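You operate a simulated robot arm through the tools that you are given. There is no shell and no other tool.

Carry out the task below with a simulated robot arm. There is one attempt and no reset: what you move stays moved.

JOB
Machine one refused to start: cure what its screen names, shine the plugs, free the posts, switch off.
Fine: one full run of SHINE as loaded, at 60 rpm with each post at 10 newtons; posts are freed only once the plate has stopped; end with drive and power off; leave the dial at 60.

Only the result counts: the job must be done as asked and must still hold three seconds after the hand-in. Knocking over, shifting, dropping, spilling or breaking anything else fails it.

ROBOT AND FRAMES
A 6-joint arm with a two-finger gripper, fixed in place. Base frame: the origin is at the foot of the arm, x ahead of it, y to its left, z up. Readings come in m, rad, newtons and seconds.
Its first joint turns from -2.897 to 2.897 rad. Payload 2.45 kg.
The TCP is the grasp point between the finger pads, 0.02 m short of the fingertips. In the tool frame z runs along the fingers and y along their closing line. The gripper opens to 0.14 m. The gripper's body begins 0.168 m behind the TCP.
Orientation is that of the tool frame in the base frame, as a unit quaternion [w, x, y, z]. With the fingers straight down and closing along the base's y, the tool's x points along the base's -x, its y along +y and its z along -z.

CONTROLS
- The arm moves only by the tool send_rows. Its argument "rows" is text: rows parted by semicolons, each of 6 numbers parted by spaces: the shift along the tool's x, y, z in units of 20 mm (1.0 is 20 mm), then the turn, a rotation vector about the tool's x, y, z in units of 6 degrees (1.0 is 6 degrees). In form: tx ty tz ax ay az; .... A call has 1 to 20 rows; each row shifts and turns the commanded pose from where the row before left it, along the tool's axes as they then stand. "claw" is the opening in per cent of the stroke, from 0 (shut) to 100 (fully open), set as the call begins (left out, the last holds). A call with a number of a shift or a turn outside -1 to 1 is refused whole. Each row takes 0.2 s and may step no farther than 0.05 m and 0.15 rad from the row before; otherwise, or with a gripper value out of range, the whole call is refused. A pose out of reach is approached as far as the arm can. The call stops where the force on the tool passes 60 N (or 10 N more than at its start, if that is more) or the arm is blocked; 0.2 s more then pass. Each finger travels about 0.045 m/s and halts on what it meets, pressing with about 23 N; the grip force reading is that of the motor and also rises with nothing between the fingers. The clock runs only during rows and for 0.2 s after the last one: add rows that do not move to give the fingers time. The reply holds the time, the measured pose of the TCP, the force on the tool along the base axes, the opening and the grip force, in the units named above and with some noise, with the torque about the TCP (base axes, N m) and any sound that the robot's microphone picked up, and new pictures: "show" is both (left out), scene, wrist or none.
- Cameras (640 x 400 px; columns grow to the right, rows downward): "scene" is fixed at [0.2195, 0.5007, 1.754]; the picture's right is [0.43, -0.90, 0.00], its down [-0.76, -0.36, -0.54] and it looks along [0.49, 0.23, -0.84] (base axes); focal length 214 px, centre (320, 200). "wrist" rides on the gripper at [0.078, 0.011, -0.209] in the tool frame; the picture's right is [-0.14, 0.99, 0.00], its down [-0.92, -0.13, -0.37] and it looks along [-0.37, -0.05, 0.93] (tool axes); focal length 280 px, centre (320, 200). There is no depth. A picture from a camera that has moved, and an enlarged one, comes with that camera's place and axes in the base frame and with its lens.
- inspect(camera, box): a new picture of the part [left, top, right, bottom] of that camera's present view, enlarged. It takes no simulated time.
- finish_job(): hands the job in; it is judged then, once.

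Nothing tells you positions but the pictures and the camera data. Unless the task says otherwise, let go and move clear before handing in.

The tools are called as a command line: name --argument value ..., lists and objects as JSON in quotes. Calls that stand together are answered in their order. send_rows: Moves the arm, as the interface text tells. Its arguments: {"type":"object","properties":{"rows":{"type":"string"},"claw":{"type":"number"},"show":{"type":"string","enum":["both","scene","wrist","none"]}},"required":["rows"]} The other tools are called the same way: inspect (camera, box) takes an enlarged picture of a part of a camera's view; finish_job () hands the job in.

At the start:

```text
time: 0.0
position: [0.5605, 0.0794, 1.4458]
tool_rot: [0.0, -0.001, 1.0, -0.001]
force: [-0.3, 0.7, 1.4]
wrist_torque: [0.0, -0.03, 0.01]
opening: 0.1398
grasp_force: 0.2
```

scene: 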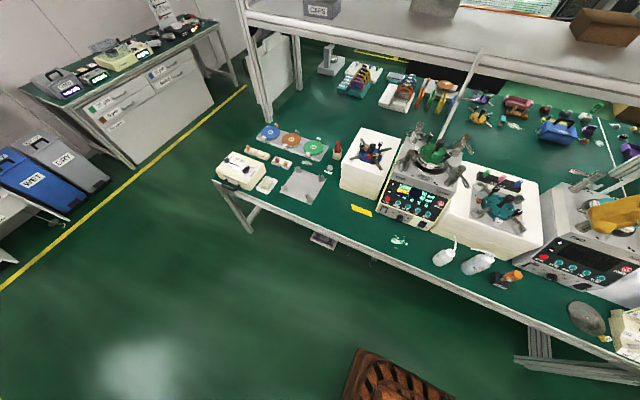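
wrist: 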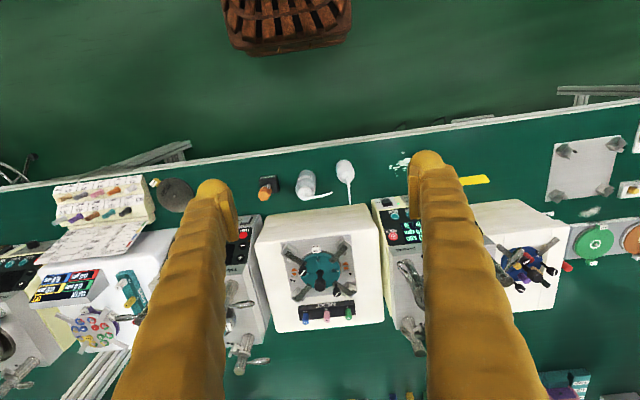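

I see a bench with two polishing machines; I'll inspect in detail before moving.

inspect --camera "scene" --box '[360, 120, 480, 240]'

inspect --camera "scene" --box '[200, 100, 400, 225]'

inspect --camera "scene" --box '[500, 180, 640, 360]'

inspect --camera "wrist" --box '[0, 150, 320, 400]'

inspect --camera "wrist" --box '[320, 150, 640, 400]'

```text
3.33 times, centred on (420, 180) of scene
camera zoom: at [0.2195, 0.5007, 1.754], right [0.43, -0.9, 0.0], down [-0.76, -0.36, -0.54], along [0.49, 0.23, -0.84], focal length 715 px, centre (-13, 267)
```

zoom: 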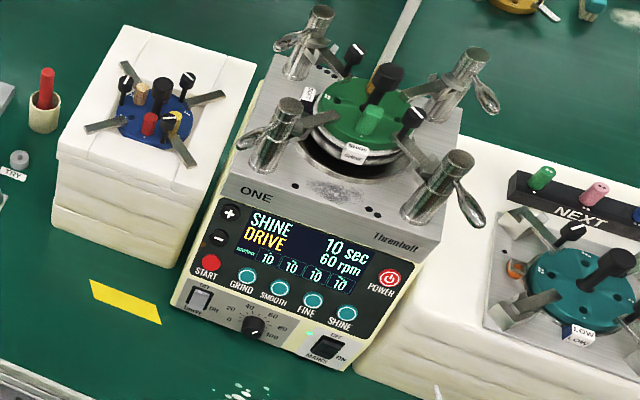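

```text
3.20 times, centred on (300, 162) of scene
camera zoom: at [0.2195, 0.5007, 1.754], right [0.43, -0.9, 0.0], down [-0.76, -0.36, -0.54], along [0.49, 0.23, -0.84], focal length 686 px, centre (384, 320)
```

zoom: 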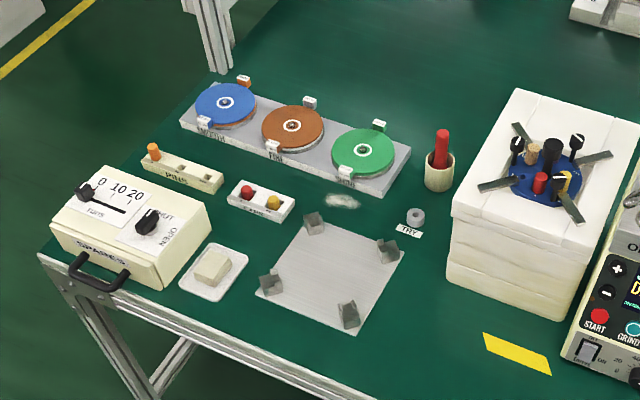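

```text
2.22 times, centred on (570, 270) of scene
camera zoom: at [0.2195, 0.5007, 1.754], right [0.43, -0.9, 0.0], down [-0.76, -0.36, -0.54], along [0.49, 0.23, -0.84], focal length 477 px, centre (-236, 44)
```

zoom: 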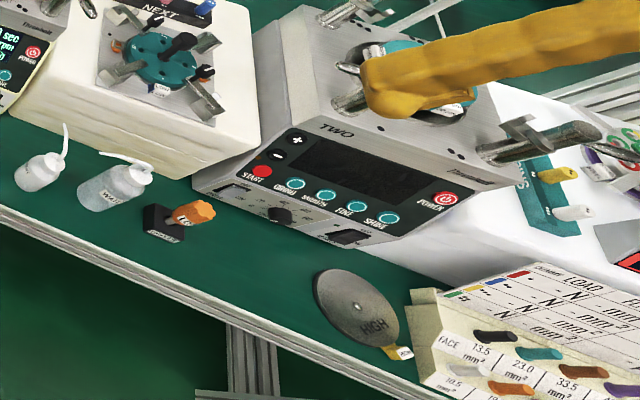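

```text
1.60 times, centred on (160, 275) of wrist
camera zoom: at [0.4817, 0.0888, 1.6536], right [0.14, 0.99, 0.0], down [0.92, -0.13, 0.37], along [0.37, -0.05, -0.93], focal length 449 px, centre (576, 80)
```

zoom: 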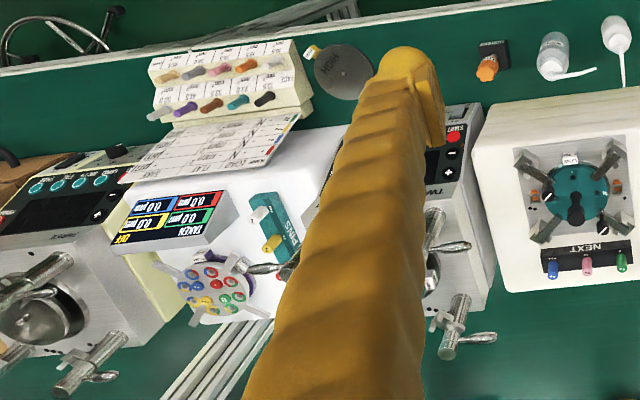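

```text
1.60 times, centred on (480, 275) of wrist
camera zoom: at [0.4817, 0.0888, 1.6536], right [0.14, 0.99, 0.0], down [0.92, -0.13, 0.37], along [0.37, -0.05, -0.93], focal length 449 px, centre (64, 80)
```

zoom: 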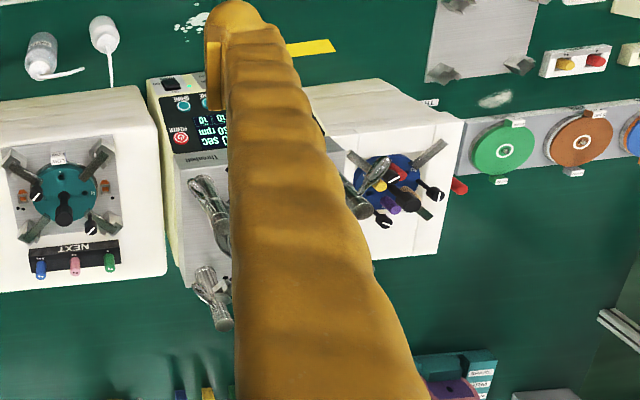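

Machine ONE in the middle shows SHINE / DRIVE; I zoom in on its panel and posts.

inspect --camera "scene" --box '[376, 178, 456, 228]'

inspect --camera "scene" --box '[400, 120, 480, 170]'

inspect --camera "scene" --box '[390, 150, 470, 200]'

inspect --camera "scene" --box '[385, 208, 433, 238]'

inspect --camera "wrist" --box '[360, 180, 480, 255]'

```text
8.00 times, centred on (416, 203) of scene
camera zoom: at [0.2195, 0.5007, 1.754], right [0.43, -0.9, 0.0], down [-0.76, -0.36, -0.54], along [0.49, 0.23, -0.84], focal length 1716 px, centre (-448, 176)
```

zoom: 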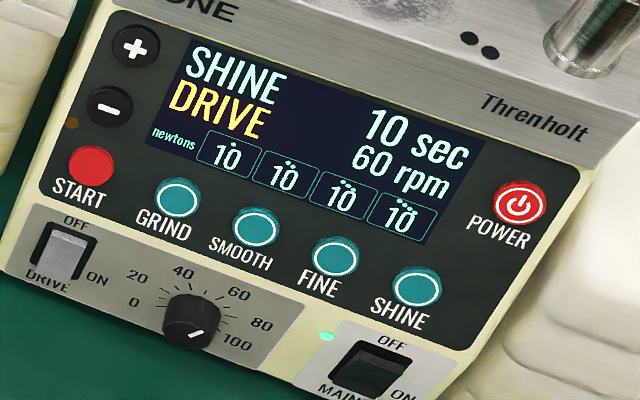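

```text
8.00 times, centred on (440, 145) of scene
camera zoom: at [0.2195, 0.5007, 1.754], right [0.43, -0.9, 0.0], down [-0.76, -0.36, -0.54], along [0.49, 0.23, -0.84], focal length 1716 px, centre (-640, 640)
```

zoom: 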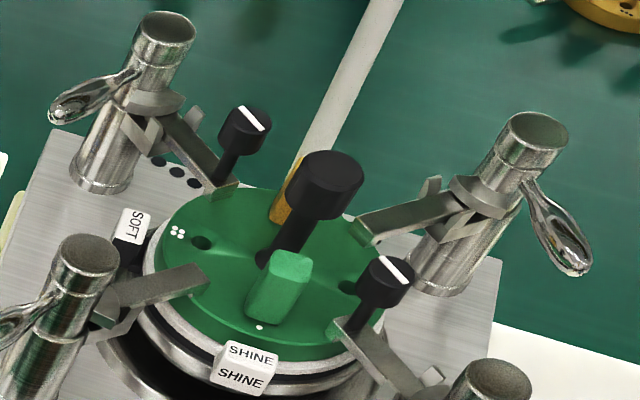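

```text
8.00 times, centred on (430, 175) of scene
camera zoom: at [0.2195, 0.5007, 1.754], right [0.43, -0.9, 0.0], down [-0.76, -0.36, -0.54], along [0.49, 0.23, -0.84], focal length 1716 px, centre (-560, 400)
```

zoom: 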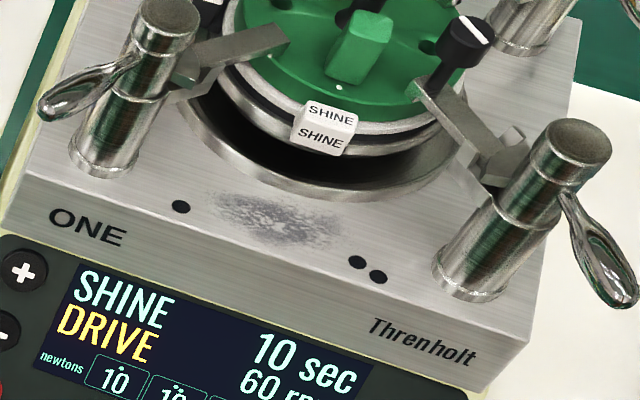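

```text
13.33 times, centred on (409, 223) of scene
camera zoom: at [0.2195, 0.5007, 1.754], right [0.43, -0.9, 0.0], down [-0.76, -0.36, -0.54], along [0.49, 0.23, -0.84], focal length 2860 px, centre (-867, -107)
```

zoom: 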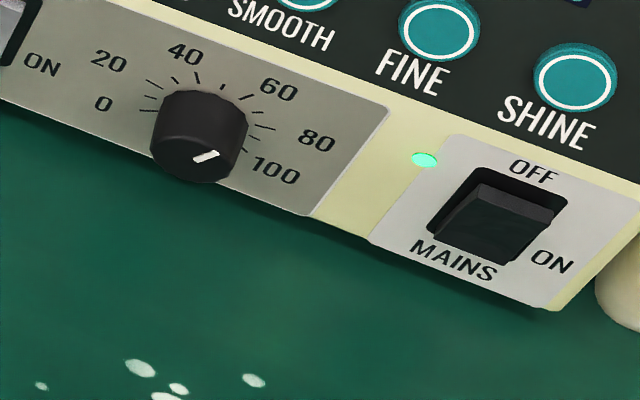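

```text
5.33 times, centred on (420, 218) of wrist
camera zoom: at [0.4817, 0.0888, 1.6536], right [0.14, 0.99, 0.0], down [0.92, -0.13, 0.37], along [0.37, -0.05, -0.93], focal length 1495 px, centre (-213, 107)
```

zoom: 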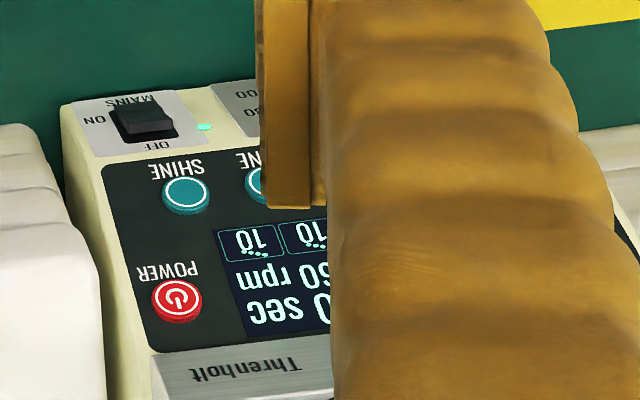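

The yellow word under SHINE is DRIVE, so the drive switch seems to be off. I'll check the other notes and signs before moving closer.

inspect --camera "scene" --box '[440, 0, 640, 125]'

inspect --camera "scene" --box '[120, 0, 240, 75]'

inspect --camera "scene" --box '[20, 20, 180, 130]'

inspect --camera "scene" --box '[310, 40, 500, 150]'

inspect --camera "wrist" --box '[20, 170, 180, 350]'

inspect --camera "scene" --box '[378, 204, 402, 219]'

```text
3.20 times, centred on (540, 62) of scene
camera zoom: at [0.2195, 0.5007, 1.754], right [0.43, -0.9, 0.0], down [-0.76, -0.36, -0.54], along [0.49, 0.23, -0.84], focal length 686 px, centre (-384, 640)
```

zoom: 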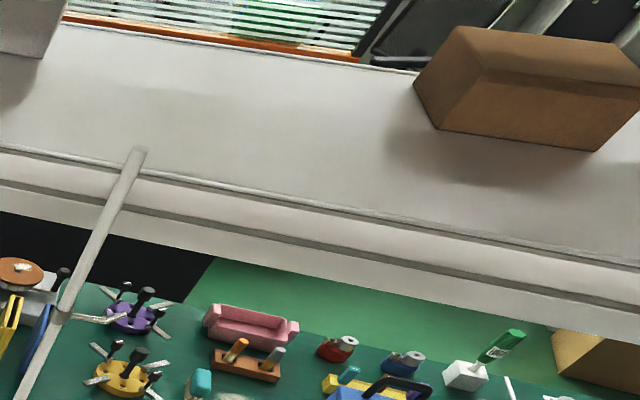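

```text
5.33 times, centred on (180, 38) of scene
camera zoom: at [0.2195, 0.5007, 1.754], right [0.43, -0.9, 0.0], down [-0.76, -0.36, -0.54], along [0.49, 0.23, -0.84], focal length 1144 px, centre (1067, 1067)
```

zoom: 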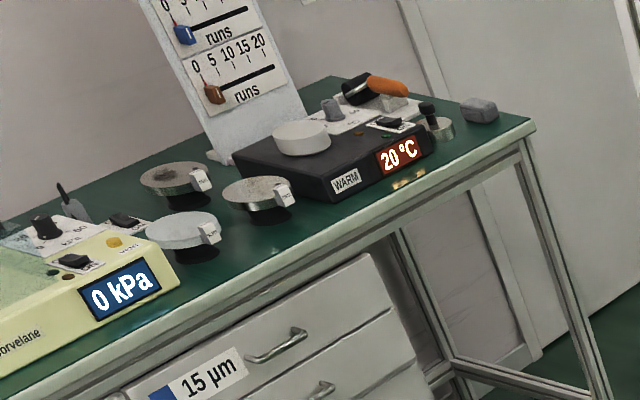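

```text
3.64 times, centred on (100, 75) of scene
camera zoom: at [0.2195, 0.5007, 1.754], right [0.43, -0.9, 0.0], down [-0.76, -0.36, -0.54], along [0.49, 0.23, -0.84], focal length 780 px, centre (1120, 654)
```

zoom: 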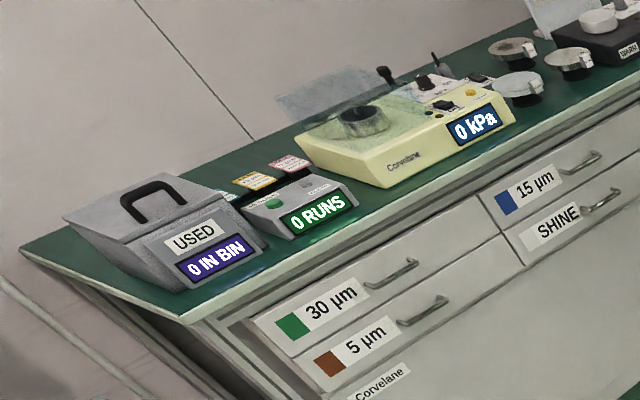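

```text
3.37 times, centred on (405, 95) of scene
camera zoom: at [0.2195, 0.5007, 1.754], right [0.43, -0.9, 0.0], down [-0.76, -0.36, -0.54], along [0.49, 0.23, -0.84], focal length 722 px, centre (34, 554)
```

zoom: 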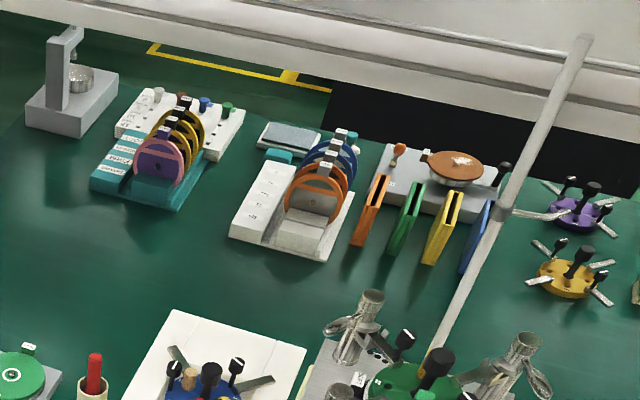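

```text
2.22 times, centred on (100, 260) of wrist
camera zoom: at [0.4817, 0.0888, 1.6536], right [0.14, 0.99, 0.0], down [0.92, -0.13, 0.37], along [0.37, -0.05, -0.93], focal length 623 px, centre (809, 67)
```

zoom: 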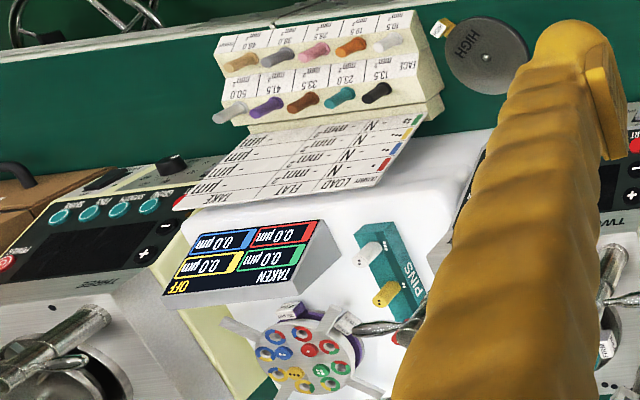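

```text
16.00 times, centred on (390, 212) of scene
camera zoom: at [0.2195, 0.5007, 1.754], right [0.43, -0.9, 0.0], down [-0.76, -0.36, -0.54], along [0.49, 0.23, -0.84], focal length 3432 px, centre (-800, 16)
```

zoom: 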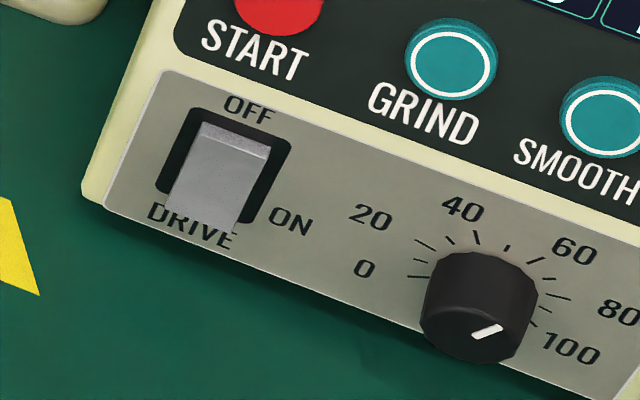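

Machine one's panel faces the arm, at roughly x 0.85, y 0.35, z 0.83–0.97, near vertical. I'll shift sideways, staying high, so the camera faces it between the open fingers.

send_rows --rows "0.5 1 0 0 0 0.6;0.5 1 0 0 0 0.6;0.5 1 0 0 0 0.6;0.5 1 0 0 0 0.6;0.5 1 0 0 0 0.6;0.5 1 0 0 0 0.3;0 1 0 0 0 0;0 0 0 0 0 0"

```text
time: 1.8
position: [0.5294, 0.2251, 1.4454]
tool_rot: [0.0, 0.173, 0.985, 0.001]
force: [-0.7, -0.3, -0.2]
wrist_torque: [-0.01, -0.02, -0.02]
opening: 0.1398
grasp_force: 0.0
camera wrist: at [0.4586, 0.2599, 1.6539], right [0.47, 0.89, 0.0], down [0.82, -0.43, 0.37], along [0.33, -0.17, -0.93], focal length 280 px, centre (320, 200)
```

scene: 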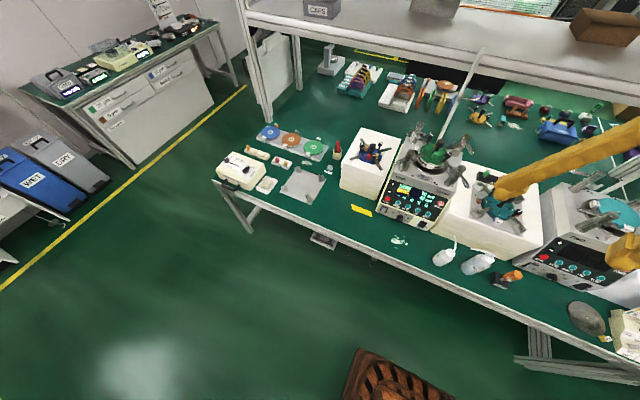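
wrist: 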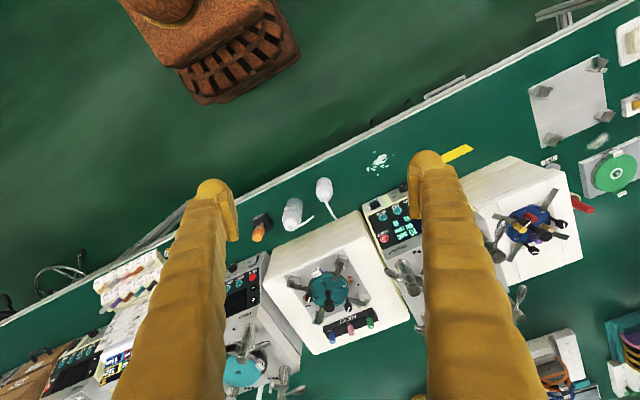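

I turned the wrong way; I rotate back so that the camera's view lines up with machine one.

send_rows --rows "0 0 0 0 0 -1;0 0 0 0 0 -1;0 0 0 0 0 -1;0 0 0 0 0 -1;0 0 0 0 0 -1;0 0 0 0 0 -1;0 0 0 0 0 -0.7;0 0 0 0 0 0"

```text
time: 3.6
position: [0.5255, 0.2261, 1.4467]
tool_rot: [0.0, -0.177, 0.984, -0.001]
force: [0.8, 0.4, -1.3]
wrist_torque: [0.0, -0.01, 0.04]
opening: 0.1401
grasp_force: 0.1
camera wrist: at [0.4487, 0.2064, 1.6541], right [-0.22, 0.98, 0.0], down [0.91, 0.2, 0.37], along [0.36, 0.08, -0.93], focal length 280 px, centre (320, 200)
```

scene: 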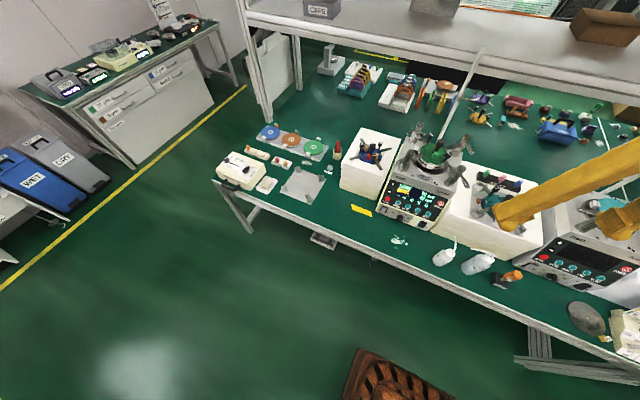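
wrist: 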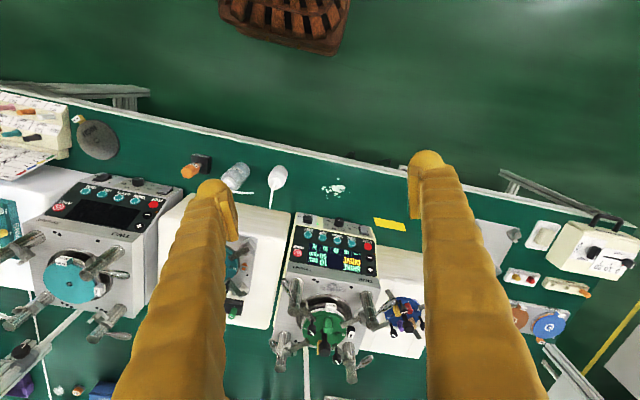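

Machine one now sits between the fingers; I zoom on it.

inspect --camera "wrist" --box '[260, 200, 420, 300]'

inspect --camera "wrist" --box '[260, 270, 400, 390]'

inspect --camera "wrist" --box '[20, 170, 180, 350]'

```text
4.00 times, centred on (340, 250) of wrist
camera zoom: at [0.4487, 0.2064, 1.6541], right [-0.22, 0.98, 0.0], down [0.91, 0.2, 0.37], along [0.36, 0.08, -0.93], focal length 1122 px, centre (240, 0)
```

zoom: 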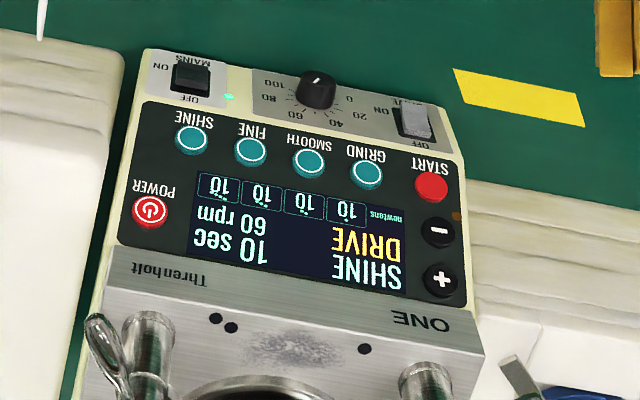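

```text
3.33 times, centred on (330, 330) of wrist
camera zoom: at [0.4487, 0.2064, 1.6541], right [-0.22, 0.98, 0.0], down [0.91, 0.2, 0.37], along [0.36, 0.08, -0.93], focal length 935 px, centre (287, -233)
```

zoom: 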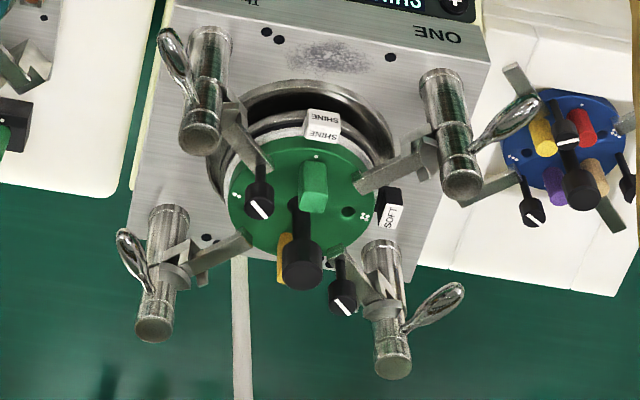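

```text
2.22 times, centred on (100, 260) of wrist
camera zoom: at [0.4487, 0.2064, 1.6541], right [-0.22, 0.98, 0.0], down [0.91, 0.2, 0.37], along [0.36, 0.08, -0.93], focal length 623 px, centre (809, 67)
```

zoom: 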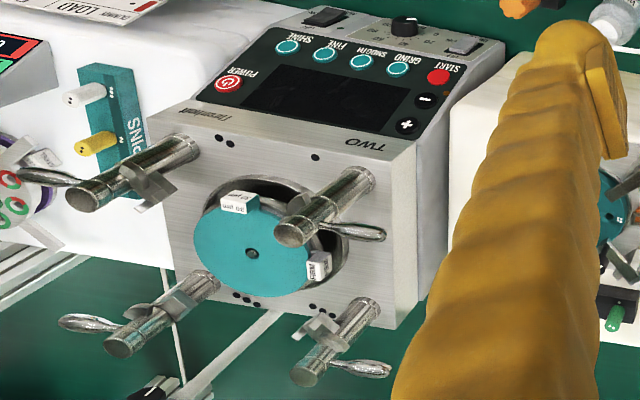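

inspect --camera "wrist" --box '[318, 212, 374, 240]'

inspect --camera "scene" --box '[398, 212, 420, 226]'

inspect --camera "wrist" --box '[293, 210, 321, 228]'

```text
11.43 times, centred on (346, 226) of wrist
camera zoom: at [0.4487, 0.2064, 1.6541], right [-0.22, 0.98, 0.0], down [0.91, 0.2, 0.37], along [0.36, 0.08, -0.93], focal length 3204 px, centre (23, -97)
```

zoom: 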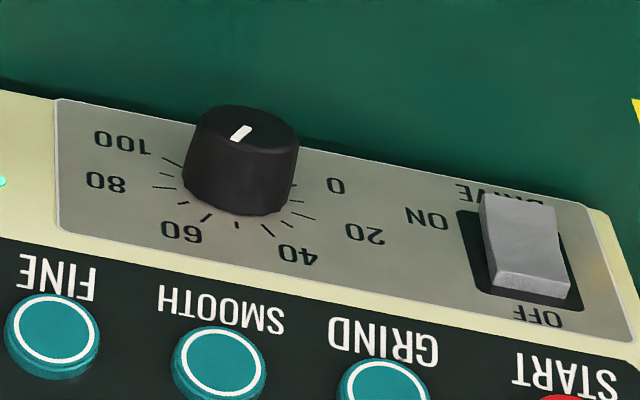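

```text
16.00 times, centred on (409, 219) of scene
camera zoom: at [0.2195, 0.5007, 1.754], right [0.43, -0.9, 0.0], down [-0.76, -0.36, -0.54], along [0.49, 0.23, -0.84], focal length 3432 px, centre (-1104, -104)
```

zoom: 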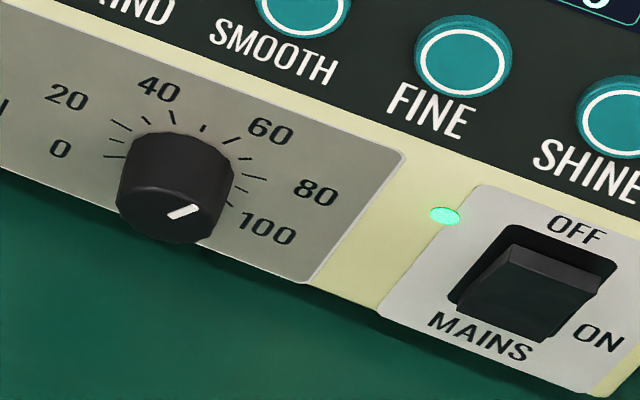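

```text
16.00 times, centred on (307, 219) of wrist
camera zoom: at [0.4487, 0.2064, 1.6541], right [-0.22, 0.98, 0.0], down [0.91, 0.2, 0.37], along [0.36, 0.08, -0.93], focal length 4486 px, centre (528, -104)
```

zoom: 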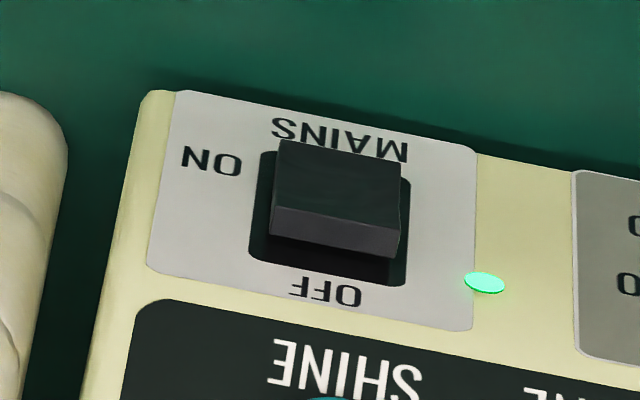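

Machine one's panel faces straight along −x (slightly sloped back), with the four posts at about x 0.93/1.125, y 0.25/0.44, top z 1.14. DRIVE is off and the dial mark sits at 60. I go closer for a look at the levers.

send_rows --rows "0 0 0 0 0 1;0 0 0 0 0 1;0 0 0 0 0 1;0 0 0 0 0 0.4;-0.97 0.6 0.63 0 0 0;-0.97 0.6 0.63 0 0 0;-0.97 0.6 0.63 0 0 0;-0.97 0.6 0.63 0 0 0;-0.97 0.6 0.63 0 0 0;-0.97 0.6 0.63 0 0 0;-0.97 0.6 0.63 0 0 0;-0.97 0.6 0.63 0 0 0;-0.97 0.6 0.63 0 0 0;-0.97 0.6 0.63 0 0 0;0 0 0 0 0 0" --show "wrist"

```text
time: 6.8
position: [0.72, 0.3445, 1.3187]
tool_rot: [0.0, 0.0, 1.0, 0.0]
force: [-1.4, 0.5, 1.5]
wrist_torque: [0.02, 0.0, -0.01]
opening: 0.1401
grasp_force: 0.0
camera wrist: at [0.6411, 0.3544, 1.5265], right [0.14, 0.99, 0.0], down [0.92, -0.13, 0.37], along [0.37, -0.05, -0.93], focal length 280 px, centre (320, 200)
```

wrist: 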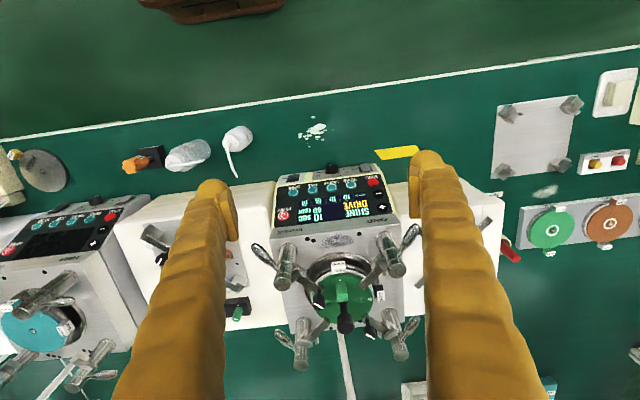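

inspect --camera "wrist" --box '[240, 220, 440, 380]'

inspect --camera "wrist" --box '[360, 220, 430, 290]'

inspect --camera "wrist" --box '[245, 225, 315, 295]'

inspect --camera "wrist" --box '[360, 300, 430, 370]'

inspect --camera "wrist" --box '[0, 250, 130, 390]'

```text
2.50 times, centred on (340, 300) of wrist
camera zoom: at [0.6411, 0.3544, 1.5265], right [0.14, 0.99, 0.0], down [0.92, -0.13, 0.37], along [0.37, -0.05, -0.93], focal length 701 px, centre (270, -50)
```

zoom: 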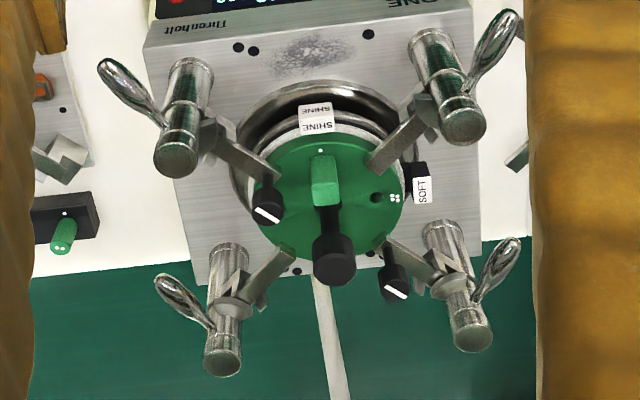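

```text
5.71 times, centred on (395, 255) of wrist
camera zoom: at [0.6411, 0.3544, 1.5265], right [0.14, 0.99, 0.0], down [0.92, -0.13, 0.37], along [0.37, -0.05, -0.93], focal length 1602 px, centre (-109, -114)
```

zoom: 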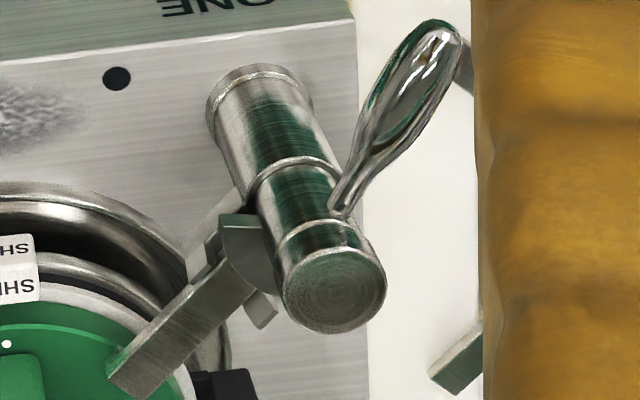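

```text
5.71 times, centred on (280, 260) of wrist
camera zoom: at [0.6411, 0.3544, 1.5265], right [0.14, 0.99, 0.0], down [0.92, -0.13, 0.37], along [0.37, -0.05, -0.93], focal length 1602 px, centre (549, -143)
```

zoom: 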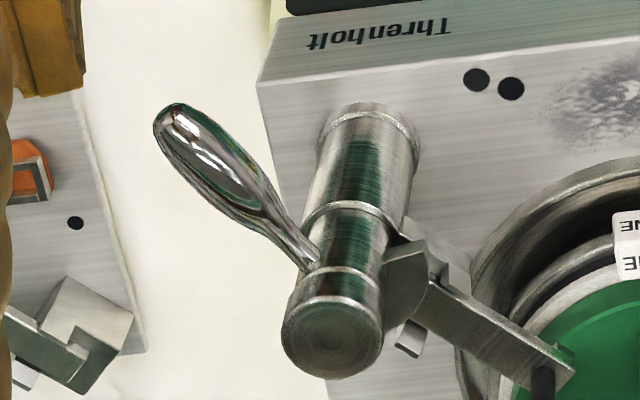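

```text
5.71 times, centred on (395, 335) of wrist
camera zoom: at [0.6411, 0.3544, 1.5265], right [0.14, 0.99, 0.0], down [0.92, -0.13, 0.37], along [0.37, -0.05, -0.93], focal length 1602 px, centre (-109, -571)
```

zoom: 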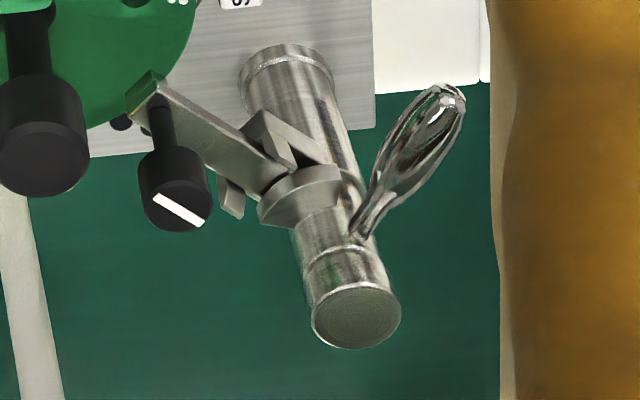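

```text
2.86 times, centred on (65, 320) of wrist
camera zoom: at [0.6411, 0.3544, 1.5265], right [0.14, 0.99, 0.0], down [0.92, -0.13, 0.37], along [0.37, -0.05, -0.93], focal length 801 px, centre (1049, -143)
```

zoom: 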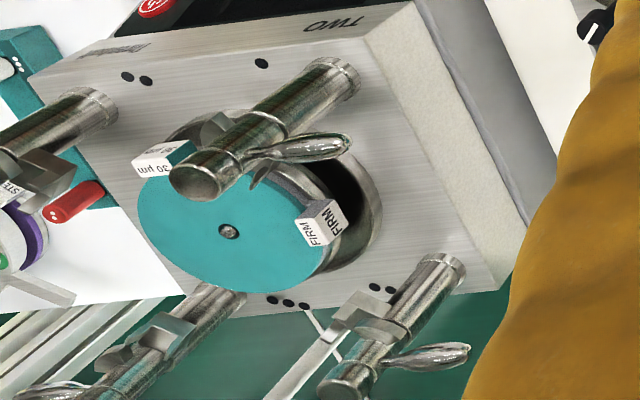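

inspect --camera "scene" --box '[540, 160, 640, 260]'

inspect --camera "scene" --box '[380, 115, 480, 215]'

inspect --camera "wrist" --box '[260, 300, 330, 370]'

```text
4.00 times, centred on (590, 210) of scene
camera zoom: at [0.2195, 0.5007, 1.754], right [0.43, -0.9, 0.0], down [-0.76, -0.36, -0.54], along [0.49, 0.23, -0.84], focal length 858 px, centre (-760, 160)
```

zoom: 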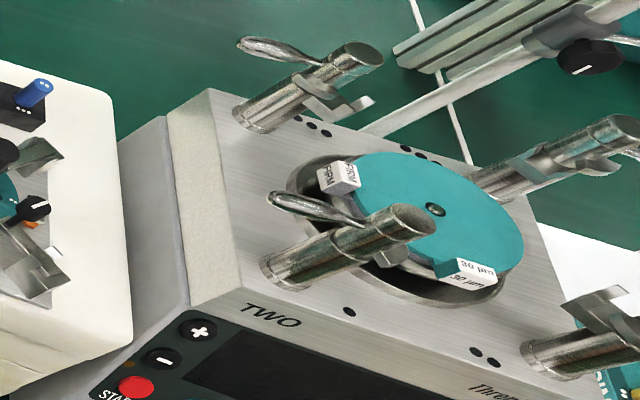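

```text
4.00 times, centred on (430, 165) of scene
camera zoom: at [0.2195, 0.5007, 1.754], right [0.43, -0.9, 0.0], down [-0.76, -0.36, -0.54], along [0.49, 0.23, -0.84], focal length 858 px, centre (-120, 340)
```

zoom: 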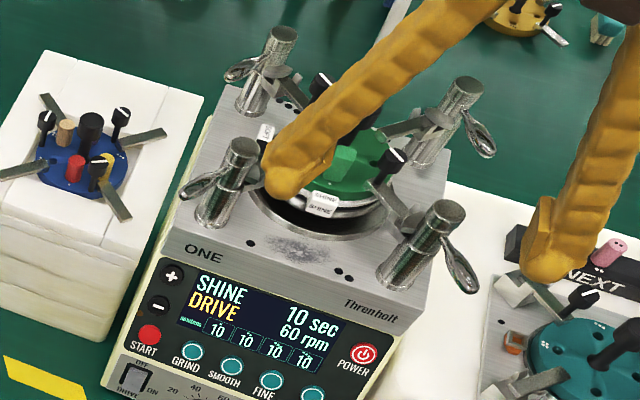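

```text
5.71 times, centred on (295, 335) of wrist
camera zoom: at [0.6411, 0.3544, 1.5265], right [0.14, 0.99, 0.0], down [0.92, -0.13, 0.37], along [0.37, -0.05, -0.93], focal length 1602 px, centre (463, -571)
```

zoom: 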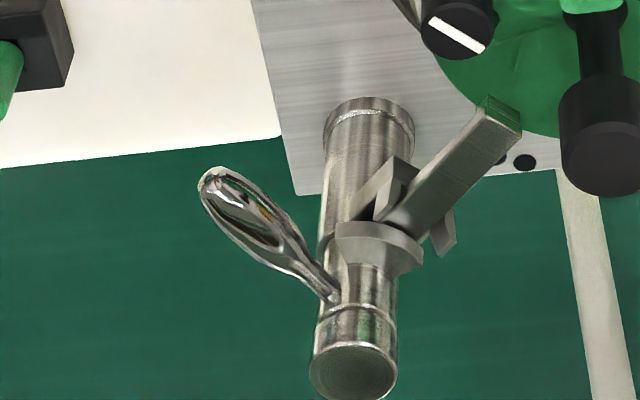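

Machine TWO's idle posts have their levers swung straight sideways (±y), whereas ONE's point toward the operator, so freeing means swinging each lever about its post, away from the operator. First the drive switch: I close the claw and pitch the tool to 40° below horizontal.

send_rows --rows "0 0 0 0 -1 0;0 0 0 0 -1 0;0 0 0 0 -1 0;0 0 0 0 -1 0;0 0 0 0 -1 0;0 0 0 0 -1 0;0 0 0 0 -1 0;0 0 0 0 -1 0;0 0 0 0 -0.333 0;0 0 0 0 0 0" --claw 0

```text
time: 9.0
position: [0.7212, 0.3466, 1.3191]
tool_rot: [0.425, 0.0, 0.905, 0.0]
force: [-0.9, 0.1, -0.5]
wrist_torque: [-0.01, 0.01, -0.02]
opening: 0.0
grasp_force: 23.1
camera wrist: at [0.51, 0.3545, 1.3931], right [0.09, 0.99, 0.11], down [0.31, -0.13, 0.94], along [0.95, -0.05, -0.32], focal length 280 px, centre (320, 200)
```

scene: 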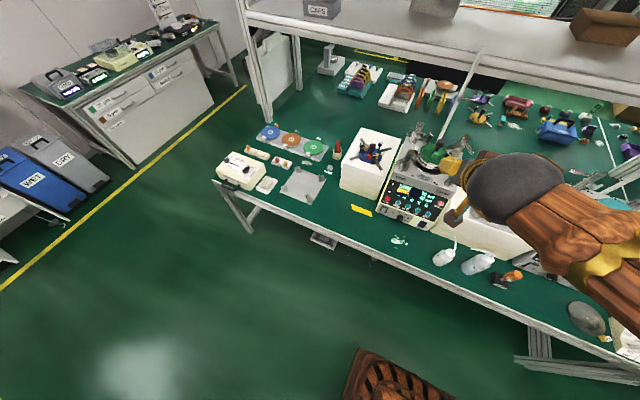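
wrist: 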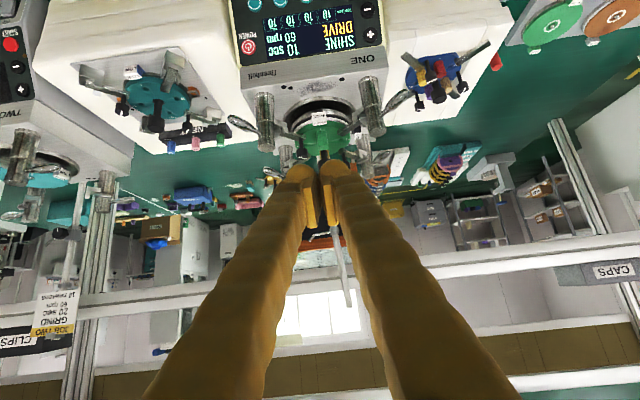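

inspect --camera "wrist" --box '[0, 270, 120, 370]'

inspect --camera "wrist" --box '[220, 0, 420, 170]'

inspect --camera "wrist" --box '[0, 70, 120, 250]'

```text
4.00 times, centred on (60, 320) of wrist
camera zoom: at [0.51, 0.3545, 1.3931], right [0.09, 0.99, 0.11], down [0.31, -0.13, 0.94], along [0.95, -0.05, -0.32], focal length 1122 px, centre (1360, -280)
```

zoom: 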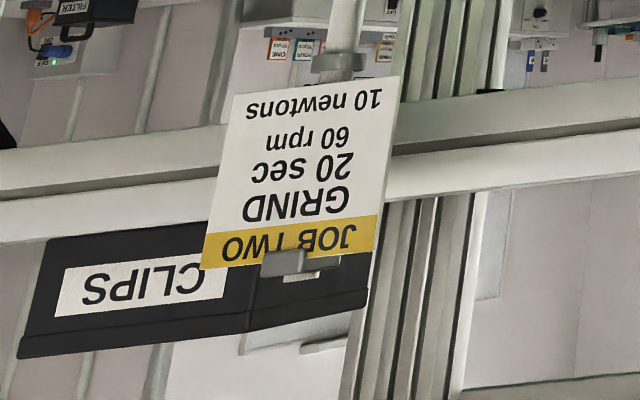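

```text
2.35 times, centred on (320, 85) of wrist
camera zoom: at [0.51, 0.3545, 1.3931], right [0.09, 0.99, 0.11], down [0.31, -0.13, 0.94], along [0.95, -0.05, -0.32], focal length 660 px, centre (320, 471)
```

zoom: 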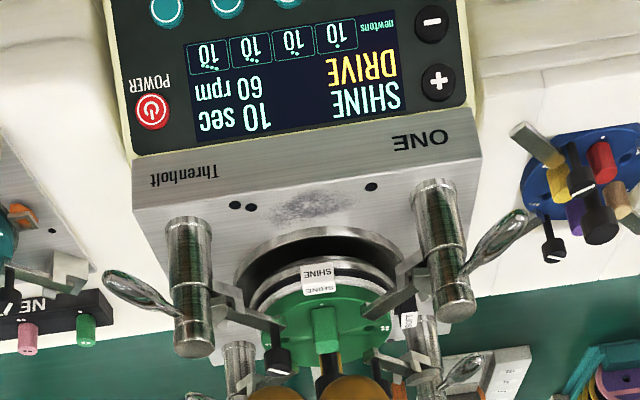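

```text
2.22 times, centred on (60, 160) of wrist
camera zoom: at [0.51, 0.3545, 1.3931], right [0.09, 0.99, 0.11], down [0.31, -0.13, 0.94], along [0.95, -0.05, -0.32], focal length 623 px, centre (898, 289)
```

zoom: 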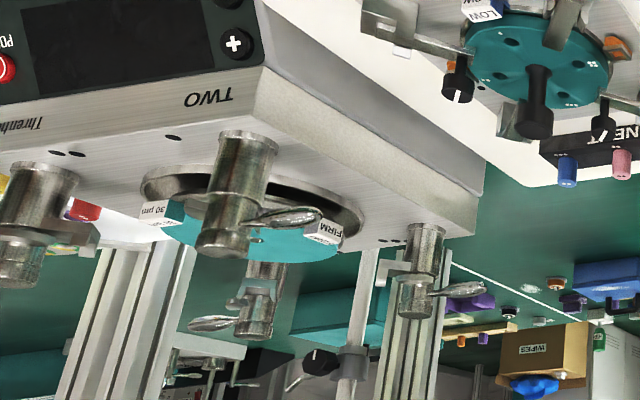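

The view confirms lever states: locked ones point toward the operator. Now I descend in front of the panel, to about (0.70, 0.44, 0.93).

send_rows --rows "0.915 0.28 0.69 0 0 0;0.915 0.28 0.69 0 0 0;0.915 0.28 0.69 0 0 0;0.915 0.28 0.69 0 0 0;0.915 0.28 0.69 0 0 0;0.915 0.28 0.69 0 0 0;0.915 0.28 0.69 0 0 0;0.915 0.28 0.69 0 0 0;0.915 0.28 0.69 0 0 0;0.915 0.28 0.69 0 0 0;0.915 0.28 0.69 0 0 0;0.915 0.28 0.69 0 0 0;0.915 0.28 0.69 0 0 0;0.915 0.28 0.69 0 0 0;0.915 0.28 0.69 0 0 0;0.915 0.28 0.69 0 0 0;0.915 0.28 0.69 0 0 0;0 0 0 0 0 0"

```text
time: 12.8
position: [0.6995, 0.4388, 0.9283]
tool_rot: [0.422, 0.001, 0.906, 0.0]
force: [-0.3, 0.4, -0.2]
wrist_torque: [-0.01, -0.01, 0.01]
opening: 0.0001
grasp_force: 23.1
camera wrist: at [0.488, 0.448, 1.003], right [0.09, 0.99, 0.11], down [0.31, -0.13, 0.94], along [0.95, -0.05, -0.32], focal length 280 px, centre (320, 200)
```

scene: 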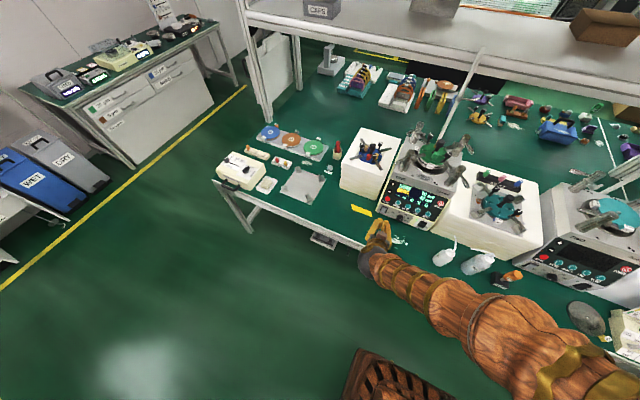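
wrist: 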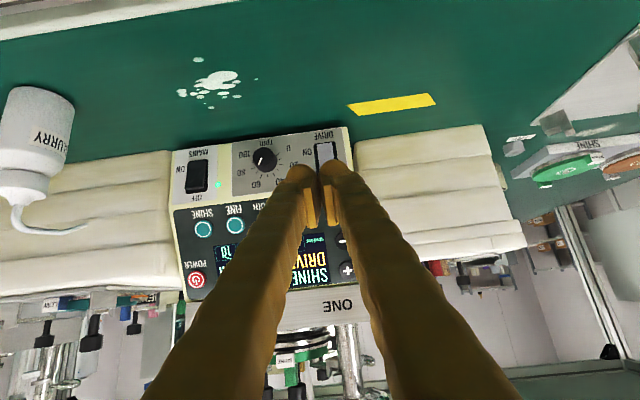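

inspect --camera "wrist" --box '[160, 120, 370, 220]'

inspect --camera "wrist" --box '[240, 120, 350, 200]'

```text
3.05 times, centred on (265, 170) of wrist
camera zoom: at [0.488, 0.448, 1.003], right [0.09, 0.99, 0.11], down [0.31, -0.13, 0.94], along [0.95, -0.05, -0.32], focal length 854 px, centre (488, 291)
```

zoom: 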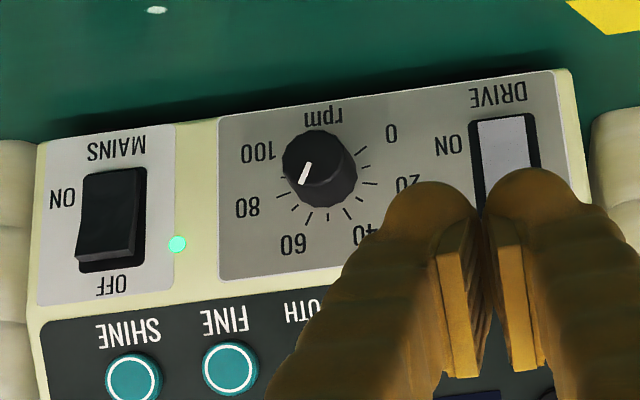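

```text
5.00 times, centred on (295, 160) of wrist
camera zoom: at [0.488, 0.448, 1.003], right [0.09, 0.99, 0.11], down [0.31, -0.13, 0.94], along [0.95, -0.05, -0.32], focal length 1402 px, centre (445, 400)
```

zoom: 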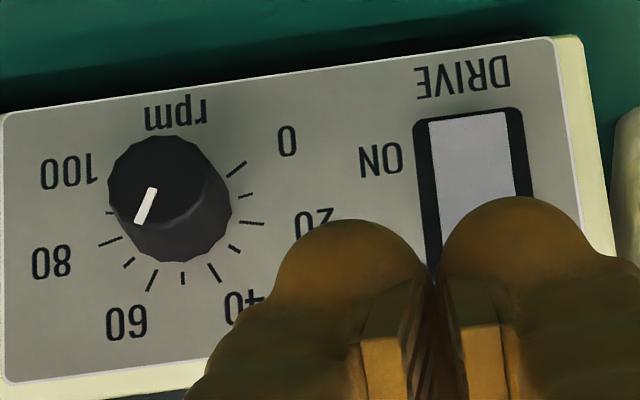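

The dial mark is at the 60 tick; DRIVE's lower (ON) half sticks out at about (0.83, 0.445, 0.812). I go right in front of it.

send_rows --rows "0.29 0.045 0.945 0 0 0;0.29 0.045 0.945 0 0 0;0.29 0.045 0.945 0 0 0;0.29 0.045 0.945 0 0 0;0.29 0.045 0.945 0 0 0;0.29 0.045 0.945 0 0 0;0.29 0.045 0.945 0 0 0;0 0 0 0 0 0"

inspect --camera "scene" --box '[360, 190, 440, 250]'

inspect --camera "wrist" --box '[240, 120, 400, 220]'

```text
time: 14.6
position: [0.7771, 0.4461, 0.8137]
tool_rot: [0.423, 0.0, 0.906, 0.0]
force: [0.2, -0.5, -0.4]
wrist_torque: [-0.02, -0.02, -0.02]
opening: 0.0
grasp_force: 22.8
camera wrist: at [0.5662, 0.4565, 0.8871], right [0.09, 0.99, 0.1], down [0.31, -0.13, 0.94], along [0.95, -0.05, -0.32], focal length 280 px, centre (320, 200)
```

scene: 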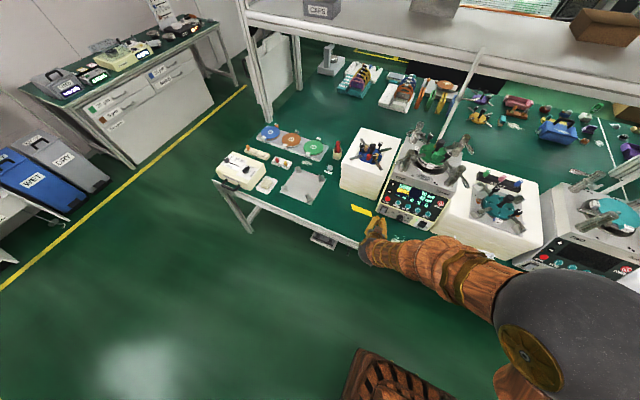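
wrist: 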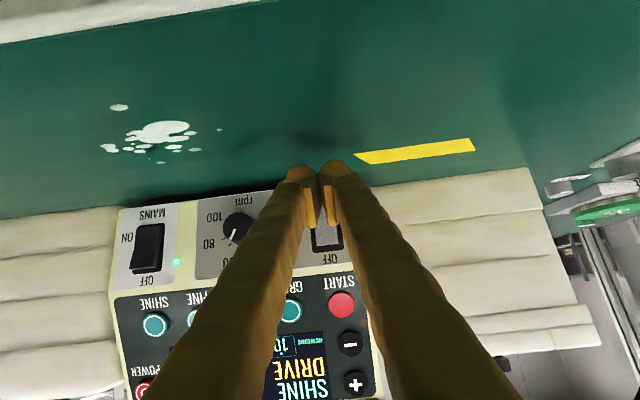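

```text
6.67 times, centred on (400, 220) of scene
camera zoom: at [0.2195, 0.5007, 1.754], right [0.43, -0.9, 0.0], down [-0.76, -0.36, -0.54], along [0.49, 0.23, -0.84], focal length 1430 px, centre (-213, 67)
```

zoom: 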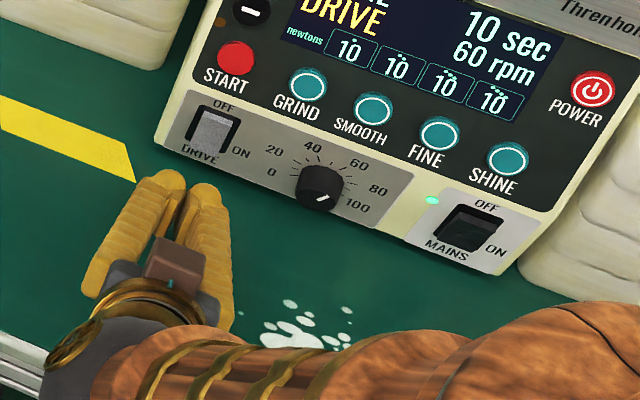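

```text
4.00 times, centred on (320, 170) of wrist
camera zoom: at [0.5662, 0.4565, 0.8871], right [0.09, 0.99, 0.1], down [0.31, -0.13, 0.94], along [0.95, -0.05, -0.32], focal length 1122 px, centre (320, 320)
```

zoom: 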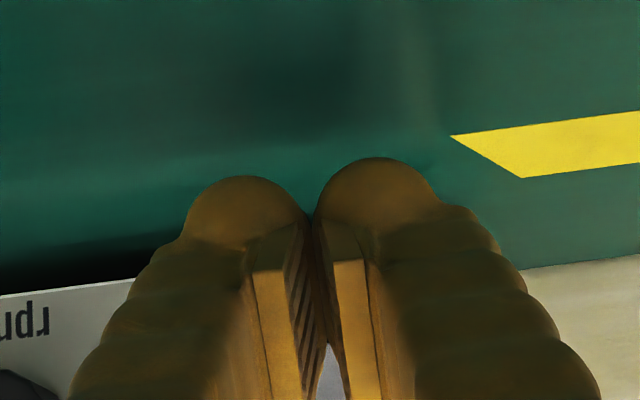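

Lined up below the DRIVE rocker's centre. Pushing straight forward in small steps.

send_rows --rows "-0.643 0 0.766 0 0 0;-0.16 0 0.19 0 0 0;-0.16 0 0.19 0 0 0;-0.1 0 0.12 0 0 0;0 0 0 0 0 0" --show "wrist"

inspect --camera "scene" --box '[370, 185, 450, 245]'

```text
time: 15.8
position: [0.8098, 0.4475, 0.8153]
tool_rot: [0.423, 0.0, 0.906, 0.0]
force: [-0.4, -1.2, 0.0]
wrist_torque: [0.01, -0.01, -0.03]
opening: 0.0
grasp_force: 23.1
camera wrist: at [0.599, 0.4557, 0.8885], right [0.09, 0.99, 0.11], down [0.31, -0.13, 0.94], along [0.95, -0.05, -0.32], focal length 280 px, centre (320, 200)
```

wrist: 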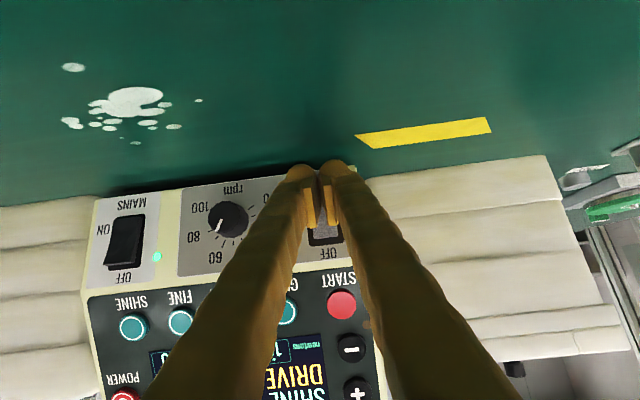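

```text
6.67 times, centred on (410, 215) of scene
camera zoom: at [0.2195, 0.5007, 1.754], right [0.43, -0.9, 0.0], down [-0.76, -0.36, -0.54], along [0.49, 0.23, -0.84], focal length 1430 px, centre (-280, 100)
```

zoom: 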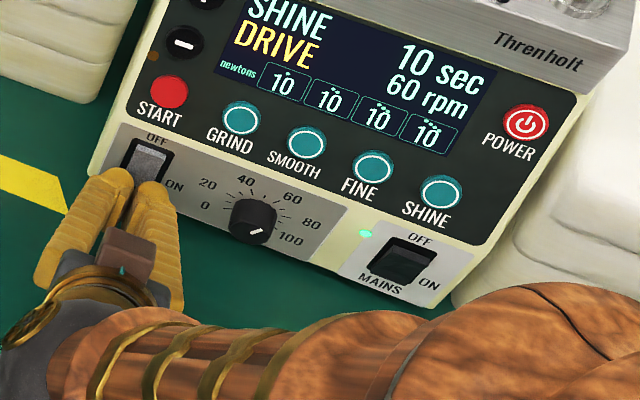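

Not yet in contact (force ~0). Continuing forward in 3–4 mm steps.

send_rows --rows "-0.13 0 0.153 0 0 0;-0.13 0 0.153 0 0 0;-0.1 0 0.12 0 0 0;0 0 0 0 0 0" --show "none"

inspect --camera "scene" --box '[370, 185, 450, 245]'

```text
time: 16.8
position: [0.8186, 0.4453, 0.8138]
tool_rot: [0.422, 0.0, 0.907, 0.0]
force: [-57.6, -0.2, 12.6]
wrist_torque: [-0.04, -0.47, -0.03]
opening: 0.0057
grasp_force: 29.4
```

```text
6.67 times, centred on (410, 215) of scene
camera zoom: at [0.2195, 0.5007, 1.754], right [0.43, -0.9, 0.0], down [-0.76, -0.36, -0.54], along [0.49, 0.23, -0.84], focal length 1430 px, centre (-280, 100)
```

zoom: 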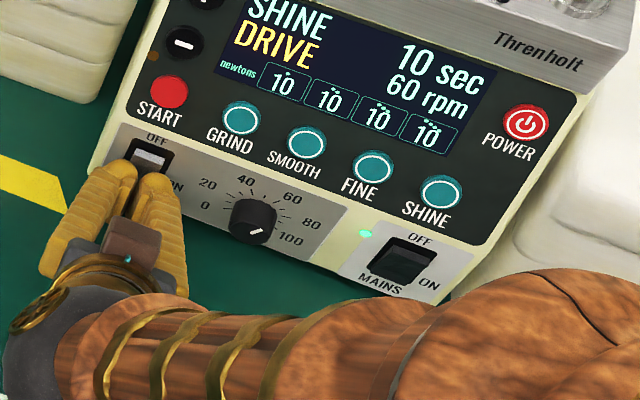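

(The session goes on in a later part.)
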